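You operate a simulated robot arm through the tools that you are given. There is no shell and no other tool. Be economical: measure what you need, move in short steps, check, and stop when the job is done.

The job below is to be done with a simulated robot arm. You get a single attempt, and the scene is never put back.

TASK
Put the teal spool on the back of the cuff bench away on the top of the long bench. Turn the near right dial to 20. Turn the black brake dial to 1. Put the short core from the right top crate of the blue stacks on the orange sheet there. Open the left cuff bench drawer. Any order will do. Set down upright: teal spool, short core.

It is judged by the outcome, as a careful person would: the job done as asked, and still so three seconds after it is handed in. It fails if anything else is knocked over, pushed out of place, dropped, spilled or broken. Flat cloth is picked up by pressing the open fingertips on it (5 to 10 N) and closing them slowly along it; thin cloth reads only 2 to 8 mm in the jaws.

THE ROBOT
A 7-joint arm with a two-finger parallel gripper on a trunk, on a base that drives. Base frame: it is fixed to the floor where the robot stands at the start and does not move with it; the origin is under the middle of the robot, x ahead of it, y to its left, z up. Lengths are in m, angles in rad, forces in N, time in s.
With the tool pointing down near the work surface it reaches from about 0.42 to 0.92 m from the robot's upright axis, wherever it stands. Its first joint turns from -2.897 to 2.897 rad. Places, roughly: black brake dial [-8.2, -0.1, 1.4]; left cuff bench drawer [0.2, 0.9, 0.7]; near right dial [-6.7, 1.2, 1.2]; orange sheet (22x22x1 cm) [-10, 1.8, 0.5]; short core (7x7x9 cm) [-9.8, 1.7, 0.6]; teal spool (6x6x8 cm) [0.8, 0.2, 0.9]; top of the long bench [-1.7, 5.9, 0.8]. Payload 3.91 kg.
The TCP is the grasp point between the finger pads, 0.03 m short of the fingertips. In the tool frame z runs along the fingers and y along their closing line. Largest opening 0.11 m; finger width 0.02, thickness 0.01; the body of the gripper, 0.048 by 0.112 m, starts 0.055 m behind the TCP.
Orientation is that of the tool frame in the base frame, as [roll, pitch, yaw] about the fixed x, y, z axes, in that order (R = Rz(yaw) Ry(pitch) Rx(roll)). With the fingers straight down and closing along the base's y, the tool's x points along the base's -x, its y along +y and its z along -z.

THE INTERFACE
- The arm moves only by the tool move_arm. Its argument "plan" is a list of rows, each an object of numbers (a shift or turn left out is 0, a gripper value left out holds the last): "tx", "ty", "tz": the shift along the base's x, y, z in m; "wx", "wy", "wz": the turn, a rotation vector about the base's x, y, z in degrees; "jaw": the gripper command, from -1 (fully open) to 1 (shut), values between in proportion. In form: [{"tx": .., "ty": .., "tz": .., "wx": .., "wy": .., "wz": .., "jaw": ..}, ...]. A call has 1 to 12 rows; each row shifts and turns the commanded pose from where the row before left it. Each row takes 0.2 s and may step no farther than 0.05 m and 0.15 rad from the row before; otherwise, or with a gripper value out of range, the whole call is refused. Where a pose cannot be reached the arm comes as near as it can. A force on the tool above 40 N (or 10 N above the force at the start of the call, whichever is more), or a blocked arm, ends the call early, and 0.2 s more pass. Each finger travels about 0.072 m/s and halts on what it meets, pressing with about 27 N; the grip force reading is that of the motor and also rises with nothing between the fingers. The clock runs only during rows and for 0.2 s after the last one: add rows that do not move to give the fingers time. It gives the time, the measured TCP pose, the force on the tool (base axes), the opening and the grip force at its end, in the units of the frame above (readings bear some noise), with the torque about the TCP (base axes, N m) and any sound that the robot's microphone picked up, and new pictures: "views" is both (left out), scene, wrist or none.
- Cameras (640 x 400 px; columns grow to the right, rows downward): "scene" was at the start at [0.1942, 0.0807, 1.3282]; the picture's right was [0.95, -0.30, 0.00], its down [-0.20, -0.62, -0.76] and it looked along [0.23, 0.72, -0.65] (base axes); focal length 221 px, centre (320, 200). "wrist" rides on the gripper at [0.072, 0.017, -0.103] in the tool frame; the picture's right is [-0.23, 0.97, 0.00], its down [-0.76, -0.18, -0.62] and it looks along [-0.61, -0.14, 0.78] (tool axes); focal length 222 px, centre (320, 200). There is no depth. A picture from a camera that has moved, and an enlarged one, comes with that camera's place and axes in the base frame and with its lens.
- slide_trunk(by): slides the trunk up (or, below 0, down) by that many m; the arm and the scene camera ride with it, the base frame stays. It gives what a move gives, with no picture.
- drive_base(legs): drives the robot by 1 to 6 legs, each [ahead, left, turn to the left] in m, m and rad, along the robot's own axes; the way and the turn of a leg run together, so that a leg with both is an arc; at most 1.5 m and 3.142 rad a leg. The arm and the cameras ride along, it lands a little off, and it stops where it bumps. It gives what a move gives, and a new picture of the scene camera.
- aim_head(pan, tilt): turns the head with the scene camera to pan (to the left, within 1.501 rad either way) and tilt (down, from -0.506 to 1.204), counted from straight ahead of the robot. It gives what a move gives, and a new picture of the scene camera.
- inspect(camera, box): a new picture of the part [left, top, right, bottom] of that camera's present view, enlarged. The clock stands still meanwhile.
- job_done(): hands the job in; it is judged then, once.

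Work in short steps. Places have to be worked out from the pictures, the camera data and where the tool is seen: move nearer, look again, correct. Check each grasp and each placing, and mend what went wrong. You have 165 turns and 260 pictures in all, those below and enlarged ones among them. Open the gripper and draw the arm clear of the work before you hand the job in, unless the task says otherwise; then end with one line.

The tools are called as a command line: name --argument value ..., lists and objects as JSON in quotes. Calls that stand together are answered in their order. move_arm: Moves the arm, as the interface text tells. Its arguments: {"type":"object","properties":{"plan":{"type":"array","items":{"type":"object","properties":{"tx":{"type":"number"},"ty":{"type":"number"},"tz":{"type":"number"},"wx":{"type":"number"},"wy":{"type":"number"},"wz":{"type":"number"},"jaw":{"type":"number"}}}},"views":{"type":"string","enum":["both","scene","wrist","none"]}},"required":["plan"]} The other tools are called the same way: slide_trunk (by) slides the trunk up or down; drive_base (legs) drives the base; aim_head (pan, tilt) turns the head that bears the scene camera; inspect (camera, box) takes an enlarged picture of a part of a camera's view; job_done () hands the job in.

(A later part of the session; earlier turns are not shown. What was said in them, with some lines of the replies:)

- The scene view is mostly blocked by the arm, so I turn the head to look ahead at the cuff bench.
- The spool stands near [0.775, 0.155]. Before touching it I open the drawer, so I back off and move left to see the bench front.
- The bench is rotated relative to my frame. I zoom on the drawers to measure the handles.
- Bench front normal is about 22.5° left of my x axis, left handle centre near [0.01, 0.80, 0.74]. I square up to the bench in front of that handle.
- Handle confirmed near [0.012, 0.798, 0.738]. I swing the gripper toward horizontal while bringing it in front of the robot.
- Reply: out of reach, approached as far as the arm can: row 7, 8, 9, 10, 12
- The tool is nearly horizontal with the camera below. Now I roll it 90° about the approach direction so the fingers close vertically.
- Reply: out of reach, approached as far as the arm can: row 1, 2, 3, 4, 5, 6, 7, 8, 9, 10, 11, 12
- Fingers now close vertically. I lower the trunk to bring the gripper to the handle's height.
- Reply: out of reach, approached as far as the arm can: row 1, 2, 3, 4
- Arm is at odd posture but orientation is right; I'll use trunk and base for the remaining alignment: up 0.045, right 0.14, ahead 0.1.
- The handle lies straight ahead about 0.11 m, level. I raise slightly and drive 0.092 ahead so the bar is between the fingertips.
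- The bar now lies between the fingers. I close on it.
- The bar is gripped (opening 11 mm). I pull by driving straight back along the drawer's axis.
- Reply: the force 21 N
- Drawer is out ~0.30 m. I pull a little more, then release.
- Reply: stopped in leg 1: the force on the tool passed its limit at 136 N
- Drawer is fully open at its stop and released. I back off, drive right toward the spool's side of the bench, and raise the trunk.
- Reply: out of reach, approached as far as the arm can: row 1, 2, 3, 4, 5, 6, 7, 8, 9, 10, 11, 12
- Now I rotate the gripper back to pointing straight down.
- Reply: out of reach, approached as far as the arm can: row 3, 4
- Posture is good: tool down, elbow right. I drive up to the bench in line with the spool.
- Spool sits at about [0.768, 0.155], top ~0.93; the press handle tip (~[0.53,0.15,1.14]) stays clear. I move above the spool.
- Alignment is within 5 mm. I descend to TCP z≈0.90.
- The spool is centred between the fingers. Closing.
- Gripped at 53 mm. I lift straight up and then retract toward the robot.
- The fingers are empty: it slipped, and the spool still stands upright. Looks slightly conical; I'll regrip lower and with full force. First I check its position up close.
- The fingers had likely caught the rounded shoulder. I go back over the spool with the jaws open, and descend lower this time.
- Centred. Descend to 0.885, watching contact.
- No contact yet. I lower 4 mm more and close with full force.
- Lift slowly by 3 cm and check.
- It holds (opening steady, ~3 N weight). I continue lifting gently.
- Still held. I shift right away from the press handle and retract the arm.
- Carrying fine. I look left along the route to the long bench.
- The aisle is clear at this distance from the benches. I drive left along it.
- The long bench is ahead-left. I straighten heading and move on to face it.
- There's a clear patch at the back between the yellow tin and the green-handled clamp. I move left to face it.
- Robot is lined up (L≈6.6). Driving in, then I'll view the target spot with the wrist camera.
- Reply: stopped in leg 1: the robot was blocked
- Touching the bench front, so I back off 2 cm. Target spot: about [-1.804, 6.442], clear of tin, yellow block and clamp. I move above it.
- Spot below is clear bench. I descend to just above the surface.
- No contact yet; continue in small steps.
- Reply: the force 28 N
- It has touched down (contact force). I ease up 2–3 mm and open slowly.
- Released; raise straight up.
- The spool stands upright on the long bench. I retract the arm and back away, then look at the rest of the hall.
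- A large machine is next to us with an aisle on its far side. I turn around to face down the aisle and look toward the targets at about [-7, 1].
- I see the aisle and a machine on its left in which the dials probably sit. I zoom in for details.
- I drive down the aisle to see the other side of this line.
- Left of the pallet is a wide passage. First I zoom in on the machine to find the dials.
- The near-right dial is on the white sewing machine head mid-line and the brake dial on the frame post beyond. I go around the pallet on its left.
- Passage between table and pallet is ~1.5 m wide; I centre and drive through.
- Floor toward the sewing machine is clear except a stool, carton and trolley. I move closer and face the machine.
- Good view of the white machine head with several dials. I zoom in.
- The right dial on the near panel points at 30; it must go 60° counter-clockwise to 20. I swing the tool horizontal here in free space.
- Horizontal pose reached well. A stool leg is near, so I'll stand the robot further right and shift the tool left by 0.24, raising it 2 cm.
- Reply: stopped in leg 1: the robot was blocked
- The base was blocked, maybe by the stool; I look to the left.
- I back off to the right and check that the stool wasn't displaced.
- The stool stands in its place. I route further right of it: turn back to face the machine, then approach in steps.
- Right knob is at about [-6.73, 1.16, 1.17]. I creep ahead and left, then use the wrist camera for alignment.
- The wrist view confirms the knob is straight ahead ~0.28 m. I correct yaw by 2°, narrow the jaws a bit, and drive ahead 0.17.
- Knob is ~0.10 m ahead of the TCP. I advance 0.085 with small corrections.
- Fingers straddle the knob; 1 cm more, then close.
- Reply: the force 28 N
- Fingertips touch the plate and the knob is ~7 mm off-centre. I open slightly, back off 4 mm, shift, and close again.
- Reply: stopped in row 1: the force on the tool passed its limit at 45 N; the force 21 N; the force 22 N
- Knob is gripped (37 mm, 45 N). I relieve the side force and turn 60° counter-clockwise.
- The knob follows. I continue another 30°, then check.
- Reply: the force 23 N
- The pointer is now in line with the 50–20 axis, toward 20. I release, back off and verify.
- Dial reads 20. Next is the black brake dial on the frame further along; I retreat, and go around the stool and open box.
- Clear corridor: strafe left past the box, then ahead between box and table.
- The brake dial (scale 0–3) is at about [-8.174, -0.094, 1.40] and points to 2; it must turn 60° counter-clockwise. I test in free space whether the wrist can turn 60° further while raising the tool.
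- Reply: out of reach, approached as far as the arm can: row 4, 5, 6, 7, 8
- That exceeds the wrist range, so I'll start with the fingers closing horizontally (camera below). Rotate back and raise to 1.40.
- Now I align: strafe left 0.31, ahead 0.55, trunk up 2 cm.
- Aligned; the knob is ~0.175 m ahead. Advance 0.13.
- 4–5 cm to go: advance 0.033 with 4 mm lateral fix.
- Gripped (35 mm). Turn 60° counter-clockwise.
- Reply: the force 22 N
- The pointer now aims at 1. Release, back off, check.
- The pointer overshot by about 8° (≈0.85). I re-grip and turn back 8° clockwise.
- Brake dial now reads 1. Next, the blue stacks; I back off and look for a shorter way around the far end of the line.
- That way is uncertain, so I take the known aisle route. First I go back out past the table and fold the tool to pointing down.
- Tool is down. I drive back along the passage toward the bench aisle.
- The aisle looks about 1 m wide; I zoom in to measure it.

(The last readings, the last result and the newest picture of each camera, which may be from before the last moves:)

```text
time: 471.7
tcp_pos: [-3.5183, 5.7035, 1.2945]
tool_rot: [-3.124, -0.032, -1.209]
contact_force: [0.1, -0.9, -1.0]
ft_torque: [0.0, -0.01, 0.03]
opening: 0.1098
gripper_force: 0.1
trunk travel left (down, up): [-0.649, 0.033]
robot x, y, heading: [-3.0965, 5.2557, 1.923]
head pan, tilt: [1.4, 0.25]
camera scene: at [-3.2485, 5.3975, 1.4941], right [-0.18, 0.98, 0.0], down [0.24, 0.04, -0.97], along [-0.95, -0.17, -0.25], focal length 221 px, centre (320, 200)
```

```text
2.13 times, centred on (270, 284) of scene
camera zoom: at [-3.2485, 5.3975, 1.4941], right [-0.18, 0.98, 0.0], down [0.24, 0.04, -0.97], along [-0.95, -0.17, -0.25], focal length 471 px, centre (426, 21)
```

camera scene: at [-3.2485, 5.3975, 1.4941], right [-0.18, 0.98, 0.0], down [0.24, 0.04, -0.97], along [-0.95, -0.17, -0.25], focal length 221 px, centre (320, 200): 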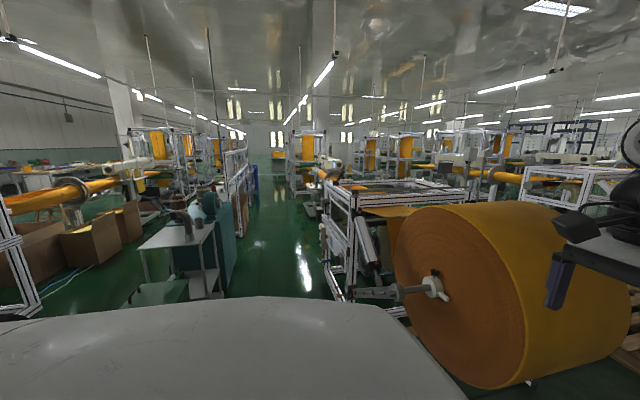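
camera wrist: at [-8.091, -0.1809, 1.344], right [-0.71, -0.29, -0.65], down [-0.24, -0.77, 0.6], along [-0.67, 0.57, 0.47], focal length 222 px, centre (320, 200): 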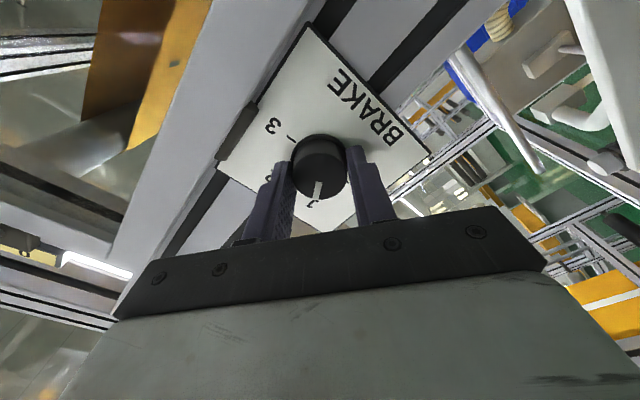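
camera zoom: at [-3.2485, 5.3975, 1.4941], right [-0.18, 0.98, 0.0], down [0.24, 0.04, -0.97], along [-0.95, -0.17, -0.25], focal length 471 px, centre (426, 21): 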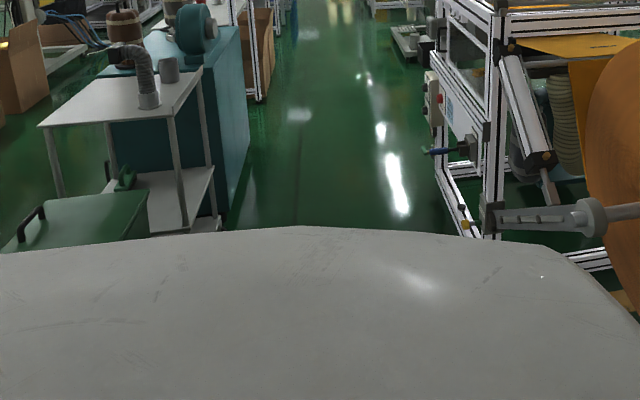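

Corridor is ~0.88 m at its tightest (L 5.72–6.6); I turn to face down it and centre at L≈6.16.

drive_base --legs '[[0, 0, 1.61], [0, -0.12, 0]]'

aim_head --pan 0 --tilt 0.5

```text
time: 477.2
tcp_pos: [-3.5956, 4.9567, 1.2941]
tool_rot: [-3.124, -0.03, 0.339]
contact_force: [0.3, 0.7, -0.5]
ft_torque: [0.0, -0.02, -0.01]
opening: 0.1097
gripper_force: 0.0
trunk travel left (down, up): [-0.649, 0.033]
robot x, y, heading: [-3.134, 5.3681, -2.812]
head pan, tilt: [1.4, 0.25]
camera scene: at [-3.2836, 5.2221, 1.4941], right [-0.99, -0.15, 0.0], down [-0.04, 0.24, -0.97], along [0.15, -0.96, -0.25], focal length 221 px, centre (320, 200)
```

scene: 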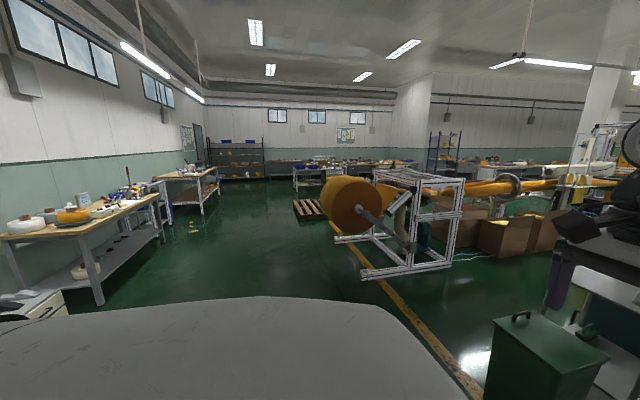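

```text
time: 478.7
tcp_pos: [-3.5954, 4.9569, 1.2946]
tool_rot: [-3.123, -0.03, 0.339]
contact_force: [-0.6, -0.4, -0.1]
ft_torque: [0.01, 0.03, 0.01]
opening: 0.11
gripper_force: 0.0
trunk travel left (down, up): [-0.649, 0.033]
robot x, y, heading: [-3.1346, 5.3711, -2.81]
head pan, tilt: [0.0, 0.499]
camera scene: at [-3.384, 5.2846, 1.471], right [-0.32, 0.95, 0.0], down [0.45, 0.15, -0.88], along [-0.83, -0.28, -0.48], focal length 221 px, centre (320, 200)
```

scene: 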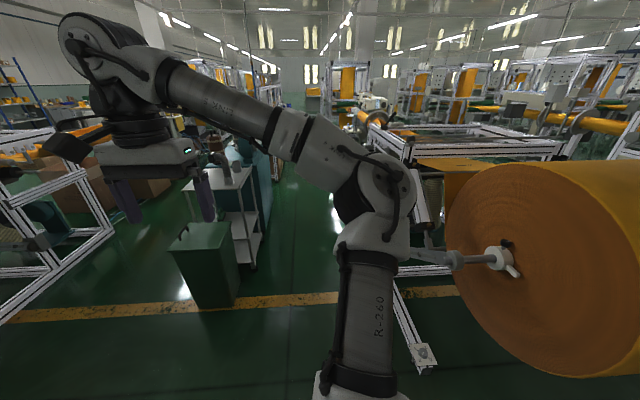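

Measured: the roll's bar tip is at L≈6.56, cabinets at L≈5.70. I align heading and advance 0.9, then check drift.

drive_base --legs '[[0, 0.02, 0.064], [0.8, 0, 0]]'

```text
time: 483.4
tcp_pos: [-4.2878, 4.5881, 1.2939]
tool_rot: [-3.124, -0.033, 0.421]
contact_force: [-0.7, -0.3, -0.6]
ft_torque: [-0.03, -0.04, 0.01]
opening: 0.1099
gripper_force: 0.1
trunk travel left (down, up): [-0.649, 0.033]
robot x, y, heading: [-3.8663, 5.0369, -2.727]
head pan, tilt: [0.0, 0.499]
camera scene: at [-4.106, 4.9332, 1.4709], right [-0.4, 0.92, 0.0], down [0.44, 0.19, -0.88], along [-0.8, -0.35, -0.48], focal length 221 px, centre (320, 200)
```

scene: 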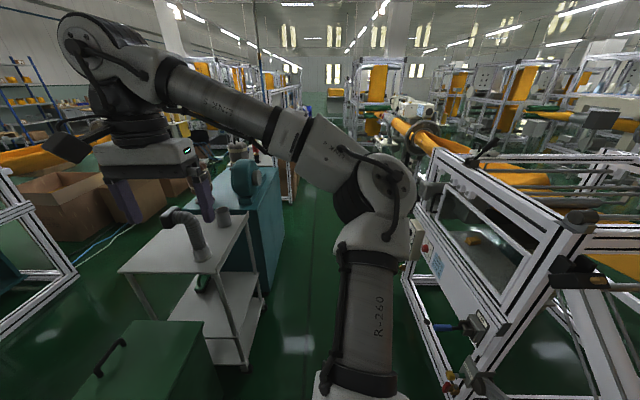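

drive_base --legs '[[0, 0, -0.03], [0.8, 0, 0]]'

```text
time: 488.2
tcp_pos: [-5.0521, 4.2901, 1.2942]
tool_rot: [-3.125, -0.03, 0.402]
contact_force: [1.0, -0.5, 0.1]
ft_torque: [-0.03, -0.04, 0.02]
opening: 0.1099
gripper_force: 0.0
trunk travel left (down, up): [-0.649, 0.033]
robot x, y, heading: [-4.6188, 4.7322, -2.749]
head pan, tilt: [0.0, 0.499]
camera scene: at [-4.8633, 4.6317, 1.4709], right [-0.38, 0.92, 0.0], down [0.44, 0.18, -0.88], along [-0.81, -0.33, -0.48], focal length 221 px, centre (320, 200)
```

scene: 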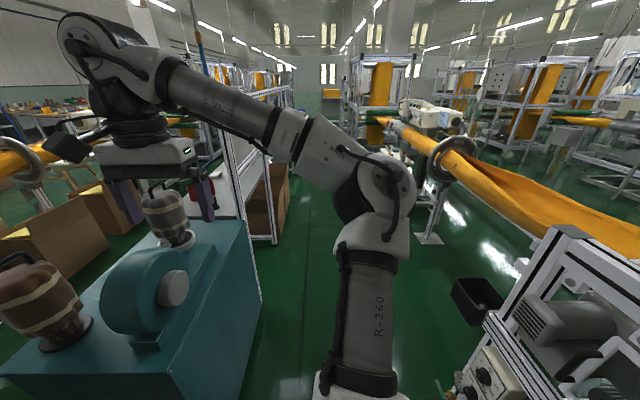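

Still centred. I tuck the tool 12 cm to the right to clear the posts ahead, then continue.

move_arm --plan '[{"tx": -0.0153, "ty": 0.037}, {"tx": -0.0153, "ty": 0.037}, {"tx": -0.0153, "ty": 0.037}]' --views "none"

drive_base --legs '[[0.9, 0, 0], [0.8, -0.12, 0]]'

```text
time: 489.0
tcp_pos: [-5.0998, 4.407, 1.2984]
tool_rot: [-3.126, -0.031, 0.401]
contact_force: [0.5, -0.2, 0.3]
ft_torque: [-0.03, -0.02, 0.02]
opening: 0.11
gripper_force: 0.0
trunk travel left (down, up): [-0.649, 0.033]
robot x, y, heading: [-4.6191, 4.7297, -2.75]
head pan, tilt: [0.0, 0.499]
```

```text
time: 497.6
tcp_pos: [-6.7178, 3.9043, 1.2965]
tool_rot: [-3.124, -0.032, 0.383]
contact_force: [-0.4, -0.7, -0.9]
ft_torque: [-0.02, 0.0, 0.01]
opening: 0.1101
gripper_force: 0.1
trunk travel left (down, up): [-0.649, 0.033]
robot x, y, heading: [-6.2311, 4.22, -2.77]
head pan, tilt: [0.0, 0.499]
camera scene: at [-6.477, 4.1257, 1.4709], right [-0.36, 0.93, 0.0], down [0.45, 0.17, -0.88], along [-0.82, -0.32, -0.48], focal length 221 px, centre (320, 200)
```

scene: 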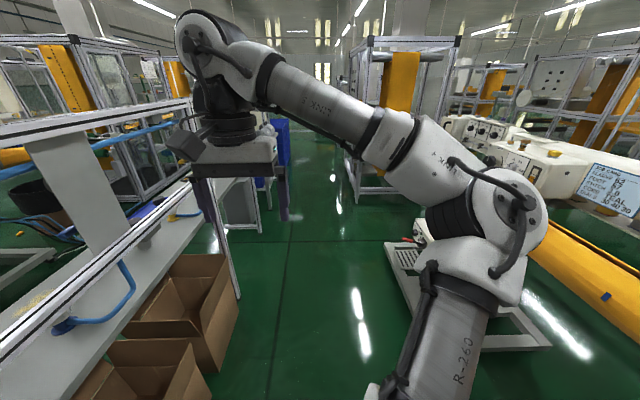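

drive_base --legs '[[0, 0, 0.02], [1.5, 0, 0], [1.0, 0, 0]]'

aim_head --pan 0.5 --tilt 0.55

```text
time: 510.1
tcp_pos: [-9.0301, 2.9632, 1.2971]
tool_rot: [-3.124, -0.031, 0.403]
contact_force: [-0.1, -0.4, -1.0]
ft_torque: [0.0, 0.0, 0.01]
opening: 0.1098
gripper_force: 0.0
trunk travel left (down, up): [-0.649, 0.033]
robot x, y, heading: [-8.5506, 3.2888, -2.752]
head pan, tilt: [0.0, 0.499]
camera scene: at [-8.7929, 3.1896, 1.4709], right [-0.38, 0.93, 0.0], down [0.44, 0.18, -0.88], along [-0.81, -0.33, -0.48], focal length 221 px, centre (320, 200)
```

scene: 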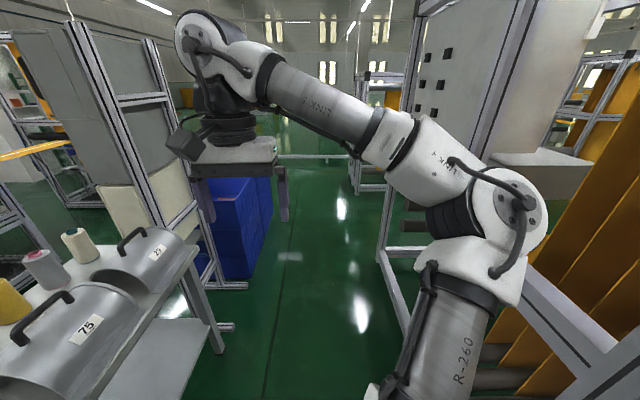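

```text
time: 511.1
tcp_pos: [-9.0294, 2.9635, 1.2975]
tool_rot: [-3.125, -0.031, 0.401]
contact_force: [-0.3, -0.9, -0.1]
ft_torque: [-0.01, -0.01, 0.0]
opening: 0.1099
gripper_force: 0.0
trunk travel left (down, up): [-0.649, 0.033]
robot x, y, heading: [-8.549, 3.2841, -2.749]
head pan, tilt: [0.499, 0.55]
camera scene: at [-8.7651, 3.1546, 1.4664], right [-0.78, 0.63, 0.0], down [0.33, 0.41, -0.85], along [-0.54, -0.66, -0.52], focal length 221 px, centre (320, 200)
```

scene: 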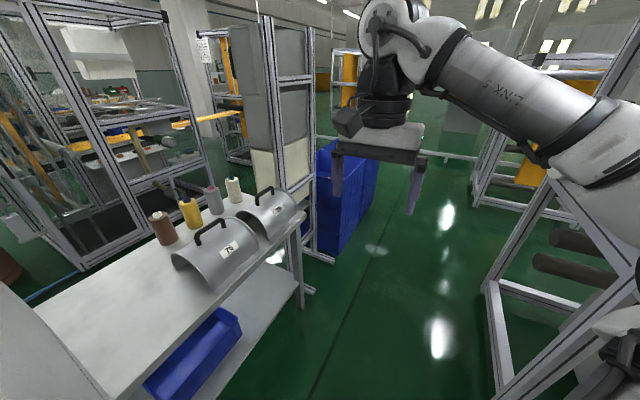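

The blue crates stand beyond the grey rack on the left. I advance to be beside them and look down at them.

drive_base --legs '[[0.9, 0.02, 0], [0.85, 0, 0]]'

aim_head --pan 1.35 --tilt 0.7

```text
time: 519.7
tcp_pos: [-10.6026, 2.2932, 1.2971]
tool_rot: [-3.124, -0.031, 0.392]
contact_force: [-0.3, -0.9, 0.8]
ft_torque: [0.01, 0.02, 0.0]
opening: 0.1099
gripper_force: 0.1
trunk travel left (down, up): [-0.649, 0.033]
robot x, y, heading: [-10.1189, 2.6112, -2.762]
head pan, tilt: [0.499, 0.55]
camera scene: at [-10.3351, 2.4812, 1.4663], right [-0.77, 0.64, 0.0], down [0.33, 0.4, -0.85], along [-0.54, -0.66, -0.52], focal length 221 px, centre (320, 200)
```

scene: 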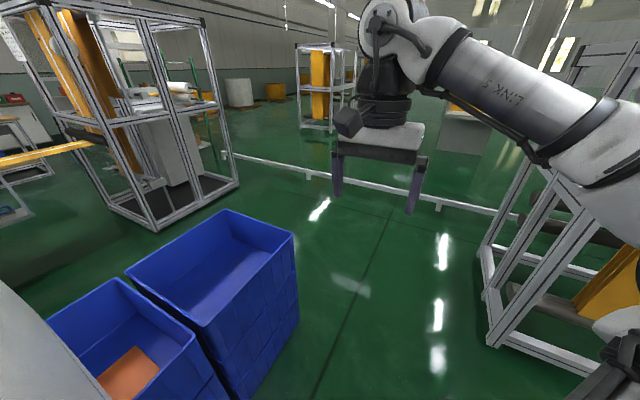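

```text
time: 520.9
tcp_pos: [-10.6007, 2.2928, 1.2974]
tool_rot: [-3.125, -0.031, 0.39]
contact_force: [-0.1, -0.2, 0.2]
ft_torque: [0.02, -0.01, 0.04]
opening: 0.1104
gripper_force: 0.0
trunk travel left (down, up): [-0.649, 0.033]
robot x, y, heading: [-10.1204, 2.6121, -2.762]
head pan, tilt: [1.349, 0.7]
camera scene: at [-10.2642, 2.4665, 1.4533], right [-0.99, -0.16, 0.0], down [-0.1, 0.64, -0.77], along [0.12, -0.76, -0.64], focal length 221 px, centre (320, 200)
```

scene: 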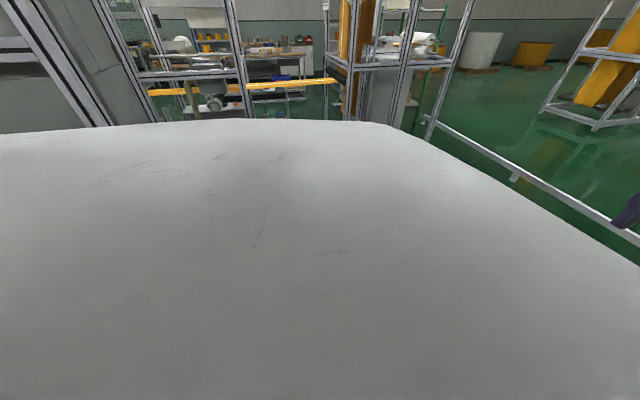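

The nearer crate holds the orange sheet. I rotate to face the stacks.

drive_base --legs '[[0, 0, 1.584]]'

aim_head --pan 0 --tilt 0.9

```text
time: 525.3
tcp_pos: [-9.785, 2.1393, 1.2961]
tool_rot: [-3.125, -0.031, 1.988]
contact_force: [0.9, -0.7, 0.5]
ft_torque: [0.0, 0.0, 0.0]
opening: 0.1096
gripper_force: 0.0
trunk travel left (down, up): [-0.649, 0.033]
robot x, y, heading: [-10.1161, 2.6107, -1.166]
head pan, tilt: [1.349, 0.7]
camera scene: at [-9.9687, 2.4727, 1.4532], right [0.18, -0.98, 0.0], down [-0.63, -0.12, -0.76], along [0.75, 0.14, -0.64], focal length 221 px, centre (320, 200)
```

scene: 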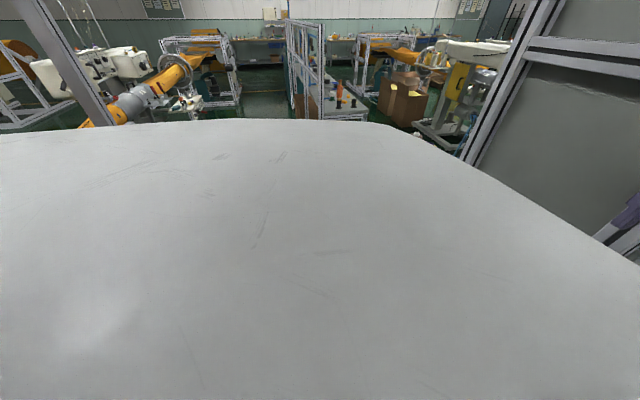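

```text
time: 526.8
tcp_pos: [-9.7853, 2.1387, 1.2969]
tool_rot: [-3.124, -0.032, 1.987]
contact_force: [0.0, -0.3, -0.1]
ft_torque: [0.0, -0.01, 0.0]
opening: 0.11
gripper_force: 0.0
trunk travel left (down, up): [-0.649, 0.033]
robot x, y, heading: [-10.1172, 2.6164, -1.162]
head pan, tilt: [0.0, 0.901]
camera scene: at [-10.0225, 2.3877, 1.4371], right [-0.92, -0.4, 0.0], down [-0.31, 0.72, -0.62], along [0.25, -0.57, -0.78], focal length 221 px, centre (320, 200)
```

scene: 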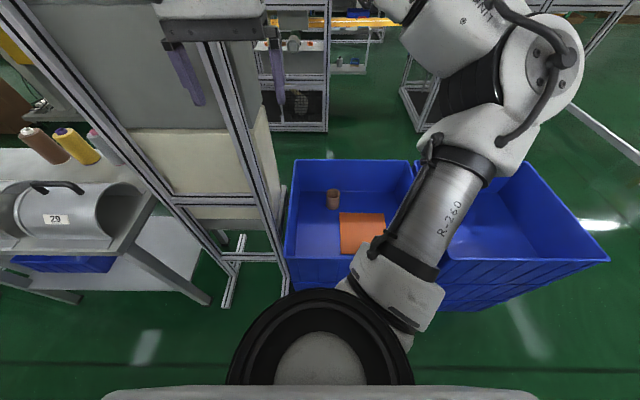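

I see a crate with the short core and the orange sheet in it. Zoom.

inspect --camera "scene" --box '[280, 150, 440, 250]'

```text
4.00 times, centred on (360, 200) of scene
camera zoom: at [-10.0225, 2.3877, 1.4371], right [-0.92, -0.4, 0.0], down [-0.31, 0.72, -0.62], along [0.25, -0.57, -0.78], focal length 885 px, centre (160, 200)
```

zoom: 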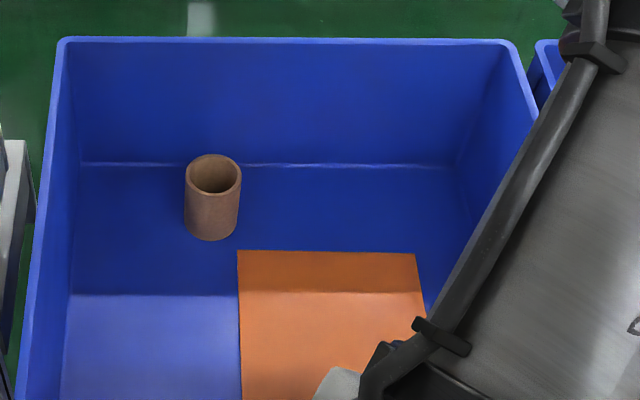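

Core at ≈[-9.82, 1.75], crate floor z≈0.53, rim ≈0.73, sheet centre ≈[-10.0, 1.83]. I shift the tool right, away from the rack post, then move closer.

move_arm --plan '[{"tx": -0.0415, "ty": -0.0172}, {"tx": -0.0415, "ty": -0.0172}, {"tx": -0.0415, "ty": -0.0172}, {"tx": -0.0415, "ty": -0.0172}]' --views "none"

drive_base --legs '[[0.15, 0, -0.015]]'

slide_trunk --by -0.15

move_arm --plan '[{"tx": 0}]'

```text
time: 527.8
tcp_pos: [-9.9442, 2.0734, 1.2935]
tool_rot: [-3.13, -0.041, 2.008]
contact_force: [-0.7, -0.9, -0.2]
ft_torque: [-0.01, 0.04, -0.02]
opening: 0.11
gripper_force: 0.1
trunk travel left (down, up): [-0.649, 0.033]
robot x, y, heading: [-10.1177, 2.6151, -1.168]
head pan, tilt: [0.0, 0.901]
```

```text
time: 529.2
tcp_pos: [-9.8969, 1.9302, 1.2943]
tool_rot: [-3.136, -0.033, 1.987]
contact_force: [0.8, -0.3, 1.3]
ft_torque: [0.03, 0.02, 0.03]
opening: 0.1099
gripper_force: 0.1
trunk travel left (down, up): [-0.649, 0.033]
robot x, y, heading: [-10.0591, 2.4768, -1.178]
head pan, tilt: [0.0, 0.901]
camera scene: at [-9.9683, 2.2469, 1.4369], right [-0.93, -0.38, 0.0], down [-0.3, 0.73, -0.62], along [0.23, -0.57, -0.78], focal length 221 px, centre (320, 200)
```

scene: 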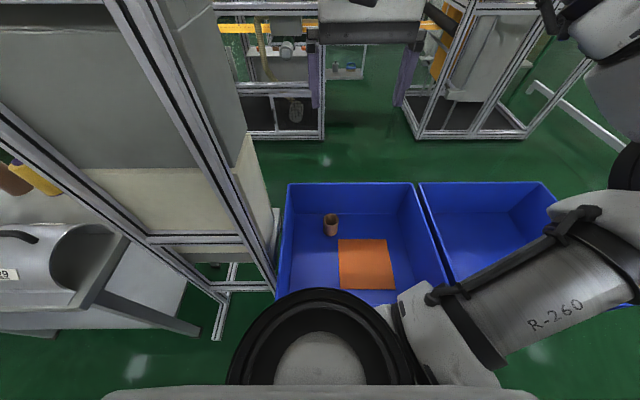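

```text
time: 530.9
tcp_pos: [-9.8965, 1.9321, 1.1459]
tool_rot: [-3.138, -0.034, 1.988]
contact_force: [0.8, 0.6, -0.9]
ft_torque: [0.0, 0.0, 0.02]
opening: 0.1102
gripper_force: 0.1
trunk travel left (down, up): [-0.499, 0.183]
robot x, y, heading: [-10.0583, 2.4744, -1.183]
head pan, tilt: [0.0, 0.901]
```

```text
time: 531.3
tcp_pos: [-9.8973, 1.9305, 1.145]
tool_rot: [-3.137, -0.034, 1.989]
contact_force: [0.4, 0.3, 0.5]
ft_torque: [-0.04, -0.02, 0.0]
opening: 0.1101
gripper_force: 0.1
trunk travel left (down, up): [-0.499, 0.183]
robot x, y, heading: [-10.0608, 2.4763, -1.183]
head pan, tilt: [0.0, 0.901]
camera scene: at [-9.9687, 2.2478, 1.2871], right [-0.93, -0.38, 0.0], down [-0.3, 0.73, -0.62], along [0.23, -0.57, -0.78], focal length 221 px, centre (320, 200)
camera wrist: at [-9.9082, 2.0016, 1.251], right [0.98, 0.19, -0.01], down [0.16, -0.79, 0.6], along [0.1, -0.59, -0.8], focal length 222 px, centre (320, 200)
```

scene: 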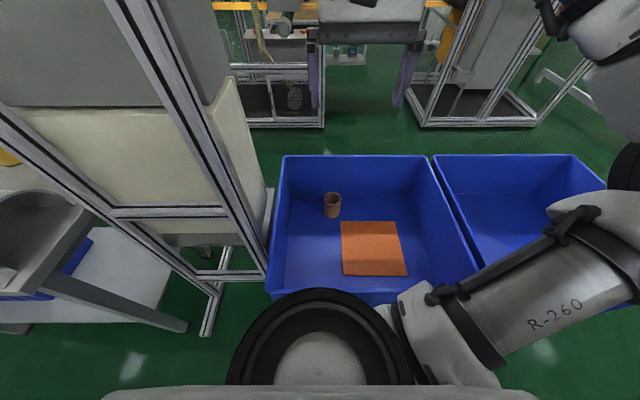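
wrist: 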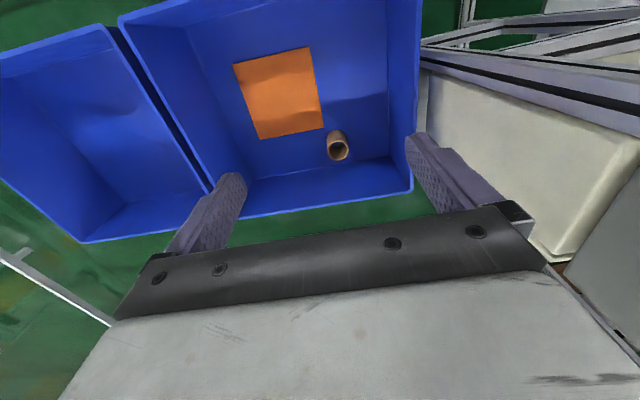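

Wrist view puts the core at about [-9.817, 1.742]. I straighten the tool and move above it.

move_arm --plan '[{"tx": 0.016, "ty": -0.038, "wx": -1.78, "wy": -0.79}, {"tx": 0.016, "ty": -0.038}, {"tx": 0.016, "ty": -0.038}, {"tx": 0.016, "ty": -0.038}, {"tx": 0.016, "ty": -0.038}, {"tz": -0.04}, {"tz": -0.04}, {"tz": -0.04}, {"tz": -0.04}]'

```text
time: 533.3
tcp_pos: [-9.8178, 1.741, 0.9832]
tool_rot: [-3.136, 0.0, 1.986]
contact_force: [0.2, -0.4, -0.1]
ft_torque: [-0.02, 0.03, 0.01]
opening: 0.1102
gripper_force: 0.0
trunk travel left (down, up): [-0.499, 0.183]
robot x, y, heading: [-10.0601, 2.4707, -1.18]
head pan, tilt: [0.0, 0.901]
camera scene: at [-9.9687, 2.2476, 1.2871], right [-0.93, -0.38, 0.0], down [-0.3, 0.73, -0.62], along [0.23, -0.57, -0.78], focal length 221 px, centre (320, 200)
camera wrist: at [-9.8301, 1.814, 1.0873], right [0.98, 0.18, -0.01], down [0.15, -0.77, 0.62], along [0.11, -0.61, -0.78], focal length 222 px, centre (320, 200)
```

scene: 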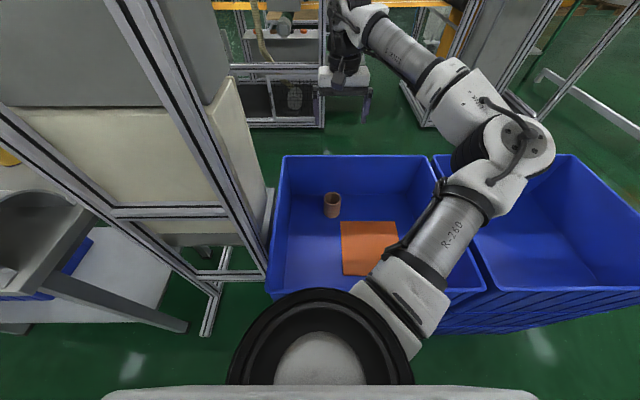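
wrist: 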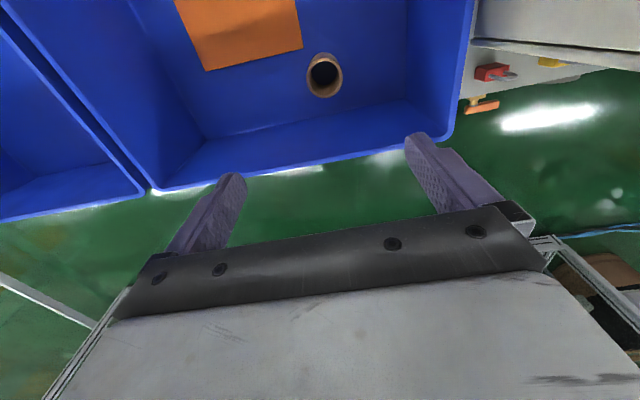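

Aligned within 6 mm. Descend 0.2 and check the elbow clearance.

move_arm --plan '[{"tx": 0.005, "ty": 0.002, "tz": -0.04}, {"tz": -0.04}, {"tz": -0.04}, {"tz": -0.04}, {"tz": -0.04}]'

```text
time: 534.5
tcp_pos: [-9.8127, 1.7418, 0.7843]
tool_rot: [-3.136, -0.001, 1.987]
contact_force: [-0.1, 0.9, -0.5]
ft_torque: [0.0, 0.0, 0.01]
opening: 0.1102
gripper_force: 0.0
trunk travel left (down, up): [-0.499, 0.183]
robot x, y, heading: [-10.0585, 2.473, -1.181]
head pan, tilt: [0.0, 0.901]
camera scene: at [-9.9686, 2.2477, 1.2871], right [-0.93, -0.38, 0.0], down [-0.3, 0.73, -0.62], along [0.23, -0.57, -0.78], focal length 221 px, centre (320, 200)
camera wrist: at [-9.8254, 1.8164, 0.8887], right [0.98, 0.19, 0.0], down [0.15, -0.77, 0.62], along [0.11, -0.61, -0.78], focal length 222 px, centre (320, 200)
```

scene: 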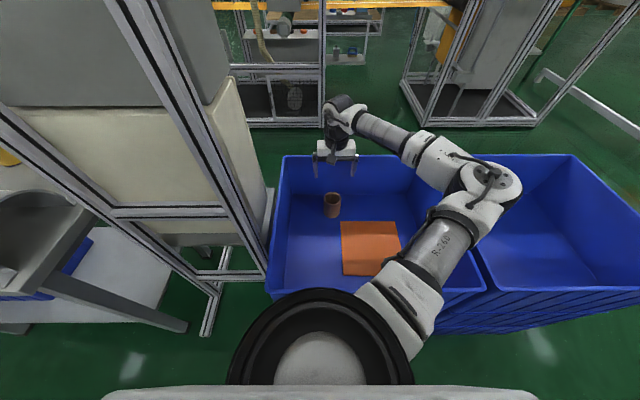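
wrist: 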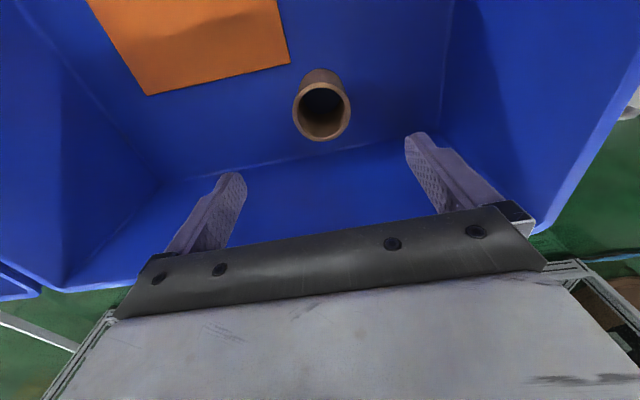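

Core centred. Lower another 0.1 and look at the elbow again.

move_arm --plan '[{"tz": -0.03}, {"tz": -0.03}, {"tz": -0.03}, {"tz": -0.02}]'

```text
time: 535.5
tcp_pos: [-9.8124, 1.7436, 0.6729]
tool_rot: [-3.137, -0.002, 1.987]
contact_force: [-0.9, -0.3, -0.6]
ft_torque: [0.01, -0.03, 0.0]
opening: 0.11
gripper_force: 0.1
trunk travel left (down, up): [-0.499, 0.183]
robot x, y, heading: [-10.0584, 2.4765, -1.185]
head pan, tilt: [0.0, 0.901]
camera scene: at [-9.9686, 2.2477, 1.2871], right [-0.93, -0.38, 0.0], down [-0.3, 0.73, -0.62], along [0.23, -0.57, -0.78], focal length 221 px, centre (320, 200)
camera wrist: at [-9.8261, 1.8179, 0.7771], right [0.98, 0.19, -0.01], down [0.15, -0.77, 0.62], along [0.11, -0.61, -0.78], focal length 222 px, centre (320, 200)
```

scene: 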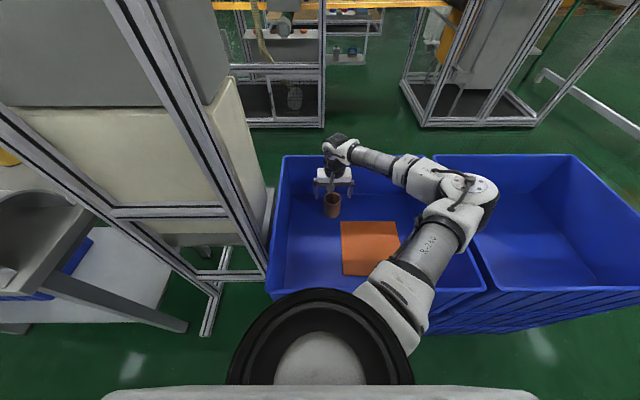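
wrist: 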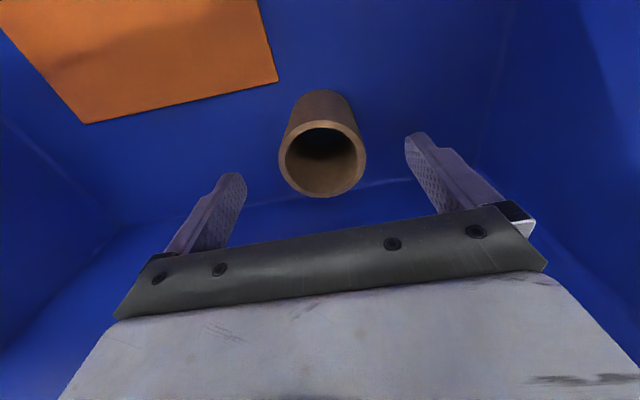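

Core is ~1 cm further ahead; I correct and descend to TCP z≈0.585.

move_arm --plan '[{"tx": 0.004, "ty": -0.009, "tz": -0.01}, {"tz": -0.03}, {"tz": -0.025}, {"tz": -0.02}]'

```text
time: 536.5
tcp_pos: [-9.8075, 1.733, 0.5888]
tool_rot: [-3.136, 0.001, 1.988]
contact_force: [0.0, -0.3, 0.6]
ft_torque: [-0.04, -0.04, 0.03]
opening: 0.1103
gripper_force: 0.1
trunk travel left (down, up): [-0.499, 0.183]
robot x, y, heading: [-10.06, 2.4809, -1.188]
head pan, tilt: [0.0, 0.901]
camera scene: at [-9.9686, 2.2477, 1.2871], right [-0.93, -0.38, 0.0], down [-0.3, 0.73, -0.62], along [0.23, -0.57, -0.78], focal length 221 px, centre (320, 200)
camera wrist: at [-9.8205, 1.8069, 0.6934], right [0.98, 0.19, -0.01], down [0.15, -0.77, 0.62], along [0.11, -0.61, -0.78], focal length 222 px, centre (320, 200)
```

scene: 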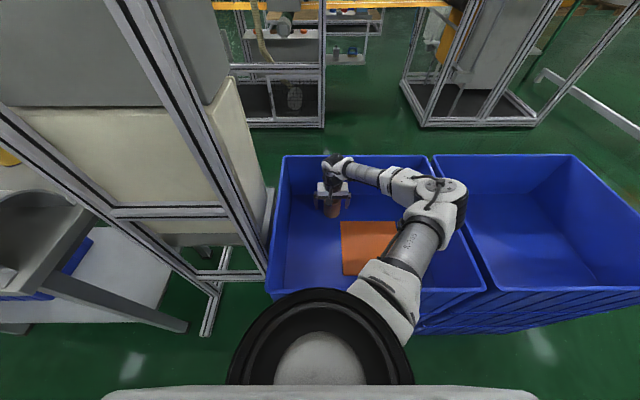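
wrist: 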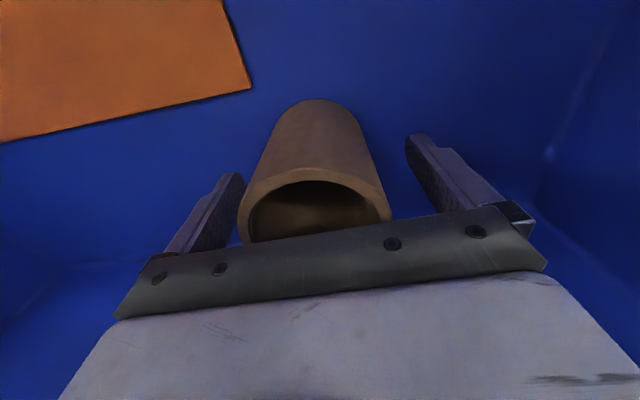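

Core is between the fingers. Close.

move_arm --plan '[{"jaw": -0.5}, {"jaw": -0.3}, {"jaw": 0.0}, {"jaw": 0.3}, {"jaw": 0.6}, {"jaw": 1}, {"jaw": 1}]' --views "wrist"

```text
time: 538.1
tcp_pos: [-9.8076, 1.7327, 0.5906]
tool_rot: [-3.138, 0.0, 1.985]
contact_force: [0.7, 0.2, 0.6]
ft_torque: [-0.02, -0.05, -0.01]
opening: 0.0673
gripper_force: 27.2
trunk travel left (down, up): [-0.499, 0.183]
robot x, y, heading: [-10.0655, 2.4753, -1.184]
head pan, tilt: [0.0, 0.901]
camera wrist: at [-9.8207, 1.8068, 0.6938], right [0.98, 0.19, -0.01], down [0.15, -0.77, 0.62], along [0.11, -0.61, -0.78], focal length 222 px, centre (320, 200)
```

wrist: 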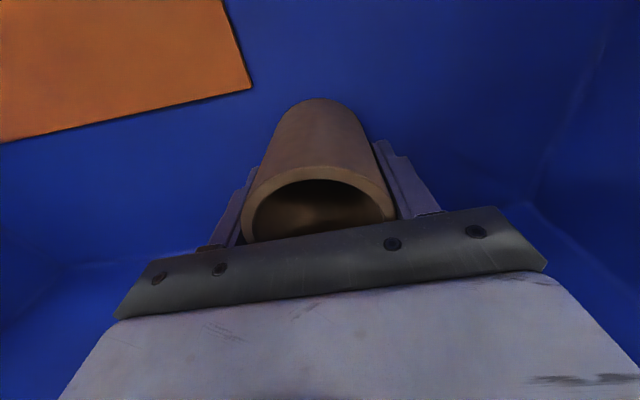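

Gripped (67 mm). Lift 5.5 cm gently and carry over the sheet centre.

move_arm --plan '[{"tz": 0.01, "jaw": 1}, {"tz": 0.02}, {"tz": 0.025}, {"tx": -0.015, "ty": 0.007}, {"tx": -0.027, "ty": 0.0115}, {"tx": -0.027, "ty": 0.0115}, {"tx": -0.027, "ty": 0.0115}, {"tx": -0.027, "ty": 0.0115}, {"tx": -0.027, "ty": 0.0115}, {"tx": -0.017, "ty": 0.0075}, {"tx": -0.01, "ty": 0.004}, {"tx": 0}]'

```text
time: 540.7
tcp_pos: [-9.9856, 1.8106, 0.6456]
tool_rot: [-3.136, -0.001, 1.987]
contact_force: [0.2, 0.0, -1.6]
ft_torque: [-0.03, -0.02, 0.0]
opening: 0.067
gripper_force: 26.8
trunk travel left (down, up): [-0.499, 0.183]
robot x, y, heading: [-10.0617, 2.476, -1.185]
head pan, tilt: [0.0, 0.901]
camera scene: at [-9.9687, 2.2478, 1.2871], right [-0.93, -0.38, 0.0], down [-0.3, 0.73, -0.62], along [0.23, -0.57, -0.78], focal length 221 px, centre (320, 200)
camera wrist: at [-9.998, 1.8836, 0.7499], right [0.98, 0.19, -0.01], down [0.15, -0.77, 0.62], along [0.11, -0.61, -0.78], focal length 222 px, centre (320, 200)
```

scene: 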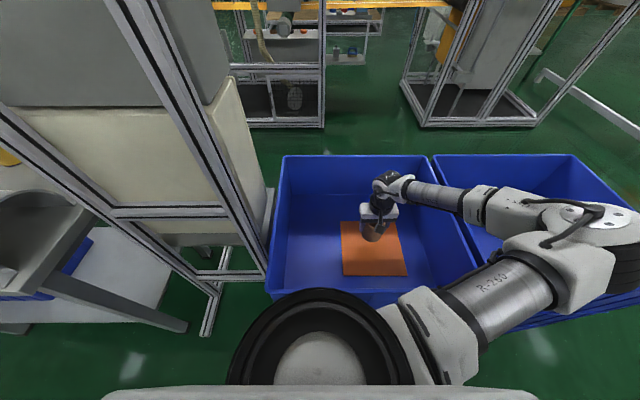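
wrist: 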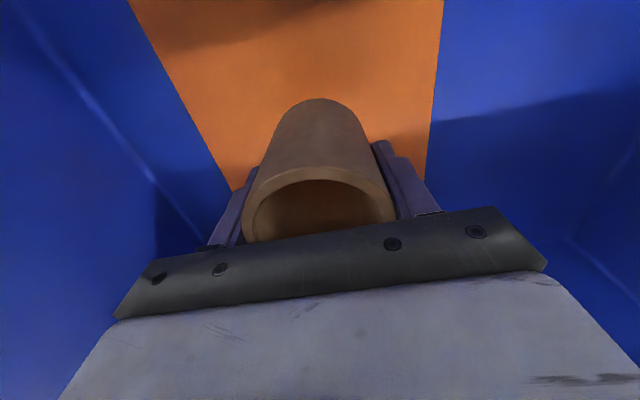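

Over the sheet. Lower 3.5 cm, then slowly to contact.

move_arm --plan '[{"tz": -0.015, "jaw": 1}, {"tz": -0.015}, {"tz": -0.006}, {"tz": 0}]' --views "none"

move_arm --plan '[{"tz": -0.004, "jaw": 1}, {"tz": -0.003}, {"tz": 0}]' --views "none"

```text
time: 541.7
tcp_pos: [-9.9836, 1.8107, 0.6099]
tool_rot: [-3.136, 0.002, 1.987]
contact_force: [0.3, 0.3, -0.4]
ft_torque: [0.0, 0.02, -0.04]
opening: 0.067
gripper_force: 26.7
trunk travel left (down, up): [-0.499, 0.183]
robot x, y, heading: [-10.0612, 2.4779, -1.183]
head pan, tilt: [0.0, 0.901]
```

```text
time: 542.5
tcp_pos: [-9.9848, 1.8107, 0.6014]
tool_rot: [-3.137, -0.001, 1.986]
contact_force: [0.8, 0.4, -1.0]
ft_torque: [0.01, -0.01, -0.02]
opening: 0.0672
gripper_force: 27.6
trunk travel left (down, up): [-0.499, 0.183]
robot x, y, heading: [-10.0601, 2.4736, -1.181]
head pan, tilt: [0.0, 0.901]
```

move_arm --plan '[{"tz": -0.003, "jaw": 1}, {"tz": 0}]' --views "none"

move_arm --plan '[{"tz": -0.003, "jaw": 1}, {"tz": 0}]' --views "none"

move_arm --plan '[{"tz": -0.003, "jaw": 1}, {"tz": 0}]' --views "wrist"

```text
time: 543.1
tcp_pos: [-9.9852, 1.8113, 0.5994]
tool_rot: [-3.136, -0.001, 1.988]
contact_force: [0.4, 0.6, -1.2]
ft_torque: [-0.02, 0.04, 0.0]
opening: 0.0672
gripper_force: 27.1
trunk travel left (down, up): [-0.499, 0.183]
robot x, y, heading: [-10.0623, 2.4736, -1.182]
head pan, tilt: [0.0, 0.901]
```

```text
time: 543.7
tcp_pos: [-9.9855, 1.8101, 0.595]
tool_rot: [-3.137, 0.0, 1.985]
contact_force: [1.7, 0.3, -0.2]
ft_torque: [0.01, -0.03, 0.02]
opening: 0.0674
gripper_force: 27.1
trunk travel left (down, up): [-0.499, 0.183]
robot x, y, heading: [-10.0596, 2.4766, -1.177]
head pan, tilt: [0.0, 0.901]
```

```text
time: 544.3
tcp_pos: [-9.9862, 1.8121, 0.5942]
tool_rot: [-3.134, 0.002, 1.987]
contact_force: [-2.2, 1.2, 11.2]
ft_torque: [0.32, -0.19, 0.04]
opening: 0.0669
gripper_force: 27.0
trunk travel left (down, up): [-0.499, 0.183]
robot x, y, heading: [-10.0603, 2.4739, -1.188]
head pan, tilt: [0.0, 0.901]
camera wrist: at [-9.9978, 1.8845, 0.6977], right [0.98, 0.19, -0.01], down [0.15, -0.77, 0.63], along [0.11, -0.62, -0.78], focal length 222 px, centre (320, 200)
```

wrist: 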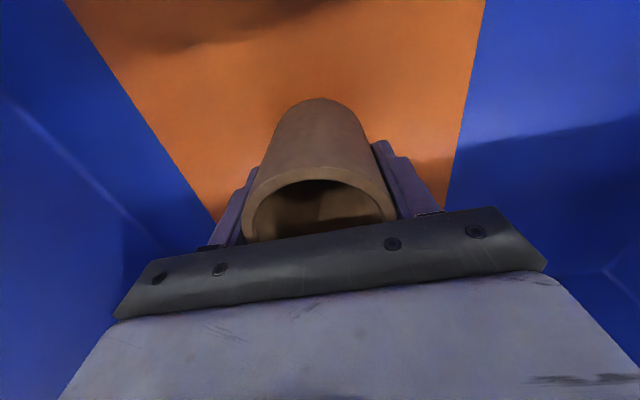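

Contact with the sheet (11 N). Open slowly and then lift straight up.

move_arm --plan '[{"tz": 0.001, "jaw": 0.3}, {"jaw": 0.0}, {"jaw": -0.3}, {"jaw": -0.7}, {"jaw": -1}, {"jaw": -1}, {"jaw": -1}]' --views "wrist"

move_arm --plan '[{"tz": 0.01}, {"tz": 0.02}, {"tz": 0.03}, {"tz": 0.04}, {"tz": 0.045}, {"tz": 0.045}, {"tz": 0.045}, {"tz": 0.045}, {"tz": 0.045}]'

```text
time: 545.9
tcp_pos: [-9.9843, 1.8103, 0.5945]
tool_rot: [-3.136, 0.0, 1.984]
contact_force: [0.7, 0.0, 0.1]
ft_torque: [0.02, -0.01, -0.01]
opening: 0.11
gripper_force: 0.0
trunk travel left (down, up): [-0.499, 0.183]
robot x, y, heading: [-10.0577, 2.4781, -1.187]
head pan, tilt: [0.0, 0.901]
camera wrist: at [-9.9976, 1.8842, 0.6975], right [0.98, 0.19, -0.01], down [0.15, -0.77, 0.62], along [0.11, -0.61, -0.78], focal length 222 px, centre (320, 200)
```

wrist: 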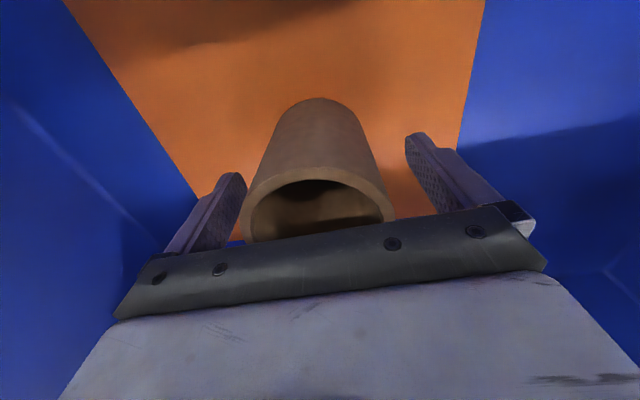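

```text
time: 547.9
tcp_pos: [-9.9815, 1.8103, 0.9209]
tool_rot: [-3.138, 0.0, 1.987]
contact_force: [0.3, -0.6, -0.6]
ft_torque: [0.02, 0.0, 0.02]
opening: 0.1101
gripper_force: 0.0
trunk travel left (down, up): [-0.499, 0.183]
robot x, y, heading: [-10.0653, 2.477, -1.184]
head pan, tilt: [0.0, 0.901]
camera scene: at [-9.9686, 2.2479, 1.2871], right [-0.93, -0.38, 0.0], down [-0.3, 0.73, -0.62], along [0.23, -0.58, -0.78], focal length 221 px, centre (320, 200)
camera wrist: at [-9.9951, 1.8834, 1.0243], right [0.98, 0.19, -0.01], down [0.15, -0.77, 0.62], along [0.11, -0.61, -0.78], focal length 222 px, centre (320, 200)
```

scene: 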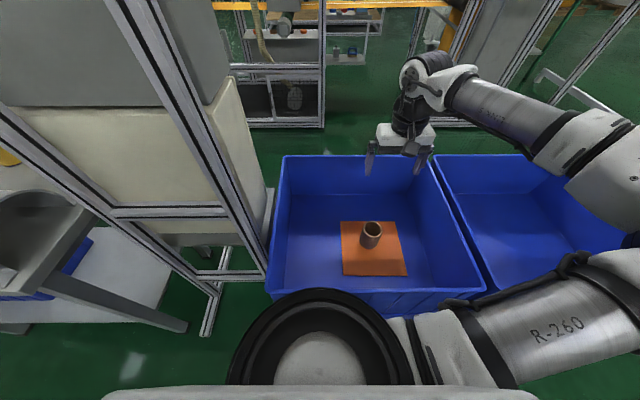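
wrist: 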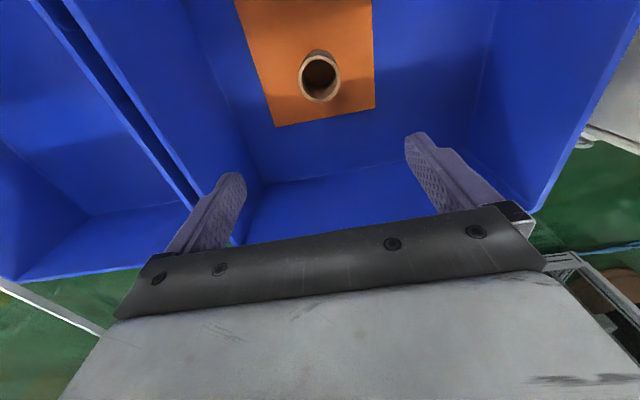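

The core stands upright on the orange sheet. I raise the arm clear and then hand in.

move_arm --plan '[{"tz": 0.04}, {"tz": 0.045}, {"tz": 0.045}, {"tz": 0.045}, {"tx": 0}, {"tx": 0}]' --views "scene"

```text
time: 549.3
tcp_pos: [-9.9849, 1.8128, 1.0951]
tool_rot: [-3.138, 0.0, 1.985]
contact_force: [-0.8, 0.3, -0.1]
ft_torque: [0.04, 0.0, 0.0]
opening: 0.1098
gripper_force: 0.0
trunk travel left (down, up): [-0.499, 0.183]
robot x, y, heading: [-10.0602, 2.4742, -1.187]
head pan, tilt: [0.0, 0.901]
camera scene: at [-9.9687, 2.2478, 1.2871], right [-0.93, -0.38, 0.0], down [-0.3, 0.73, -0.62], along [0.23, -0.57, -0.78], focal length 221 px, centre (320, 200)
```

scene: 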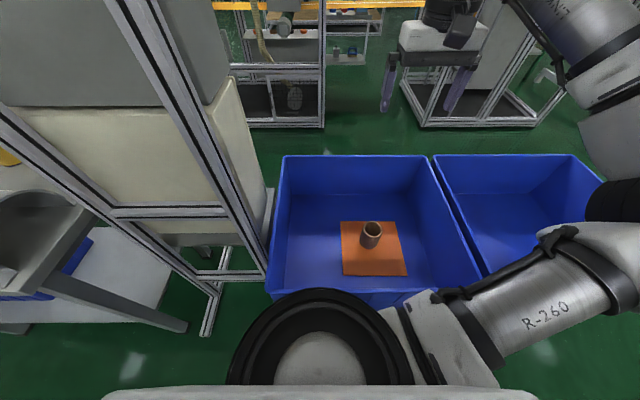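

All five parts are done and the arm is clear; handing in.

job_done

```text
The job is handed in.
```

I finished all five tasks and handed the job in: the teal spool stands upright on the long bench, the near right dial reads 20, the black brake dial reads 1, the short core stands upright on the orange sheet, and the left cuff bench drawer is open; the base stopped once against the stool, which looked unmoved afterwards.
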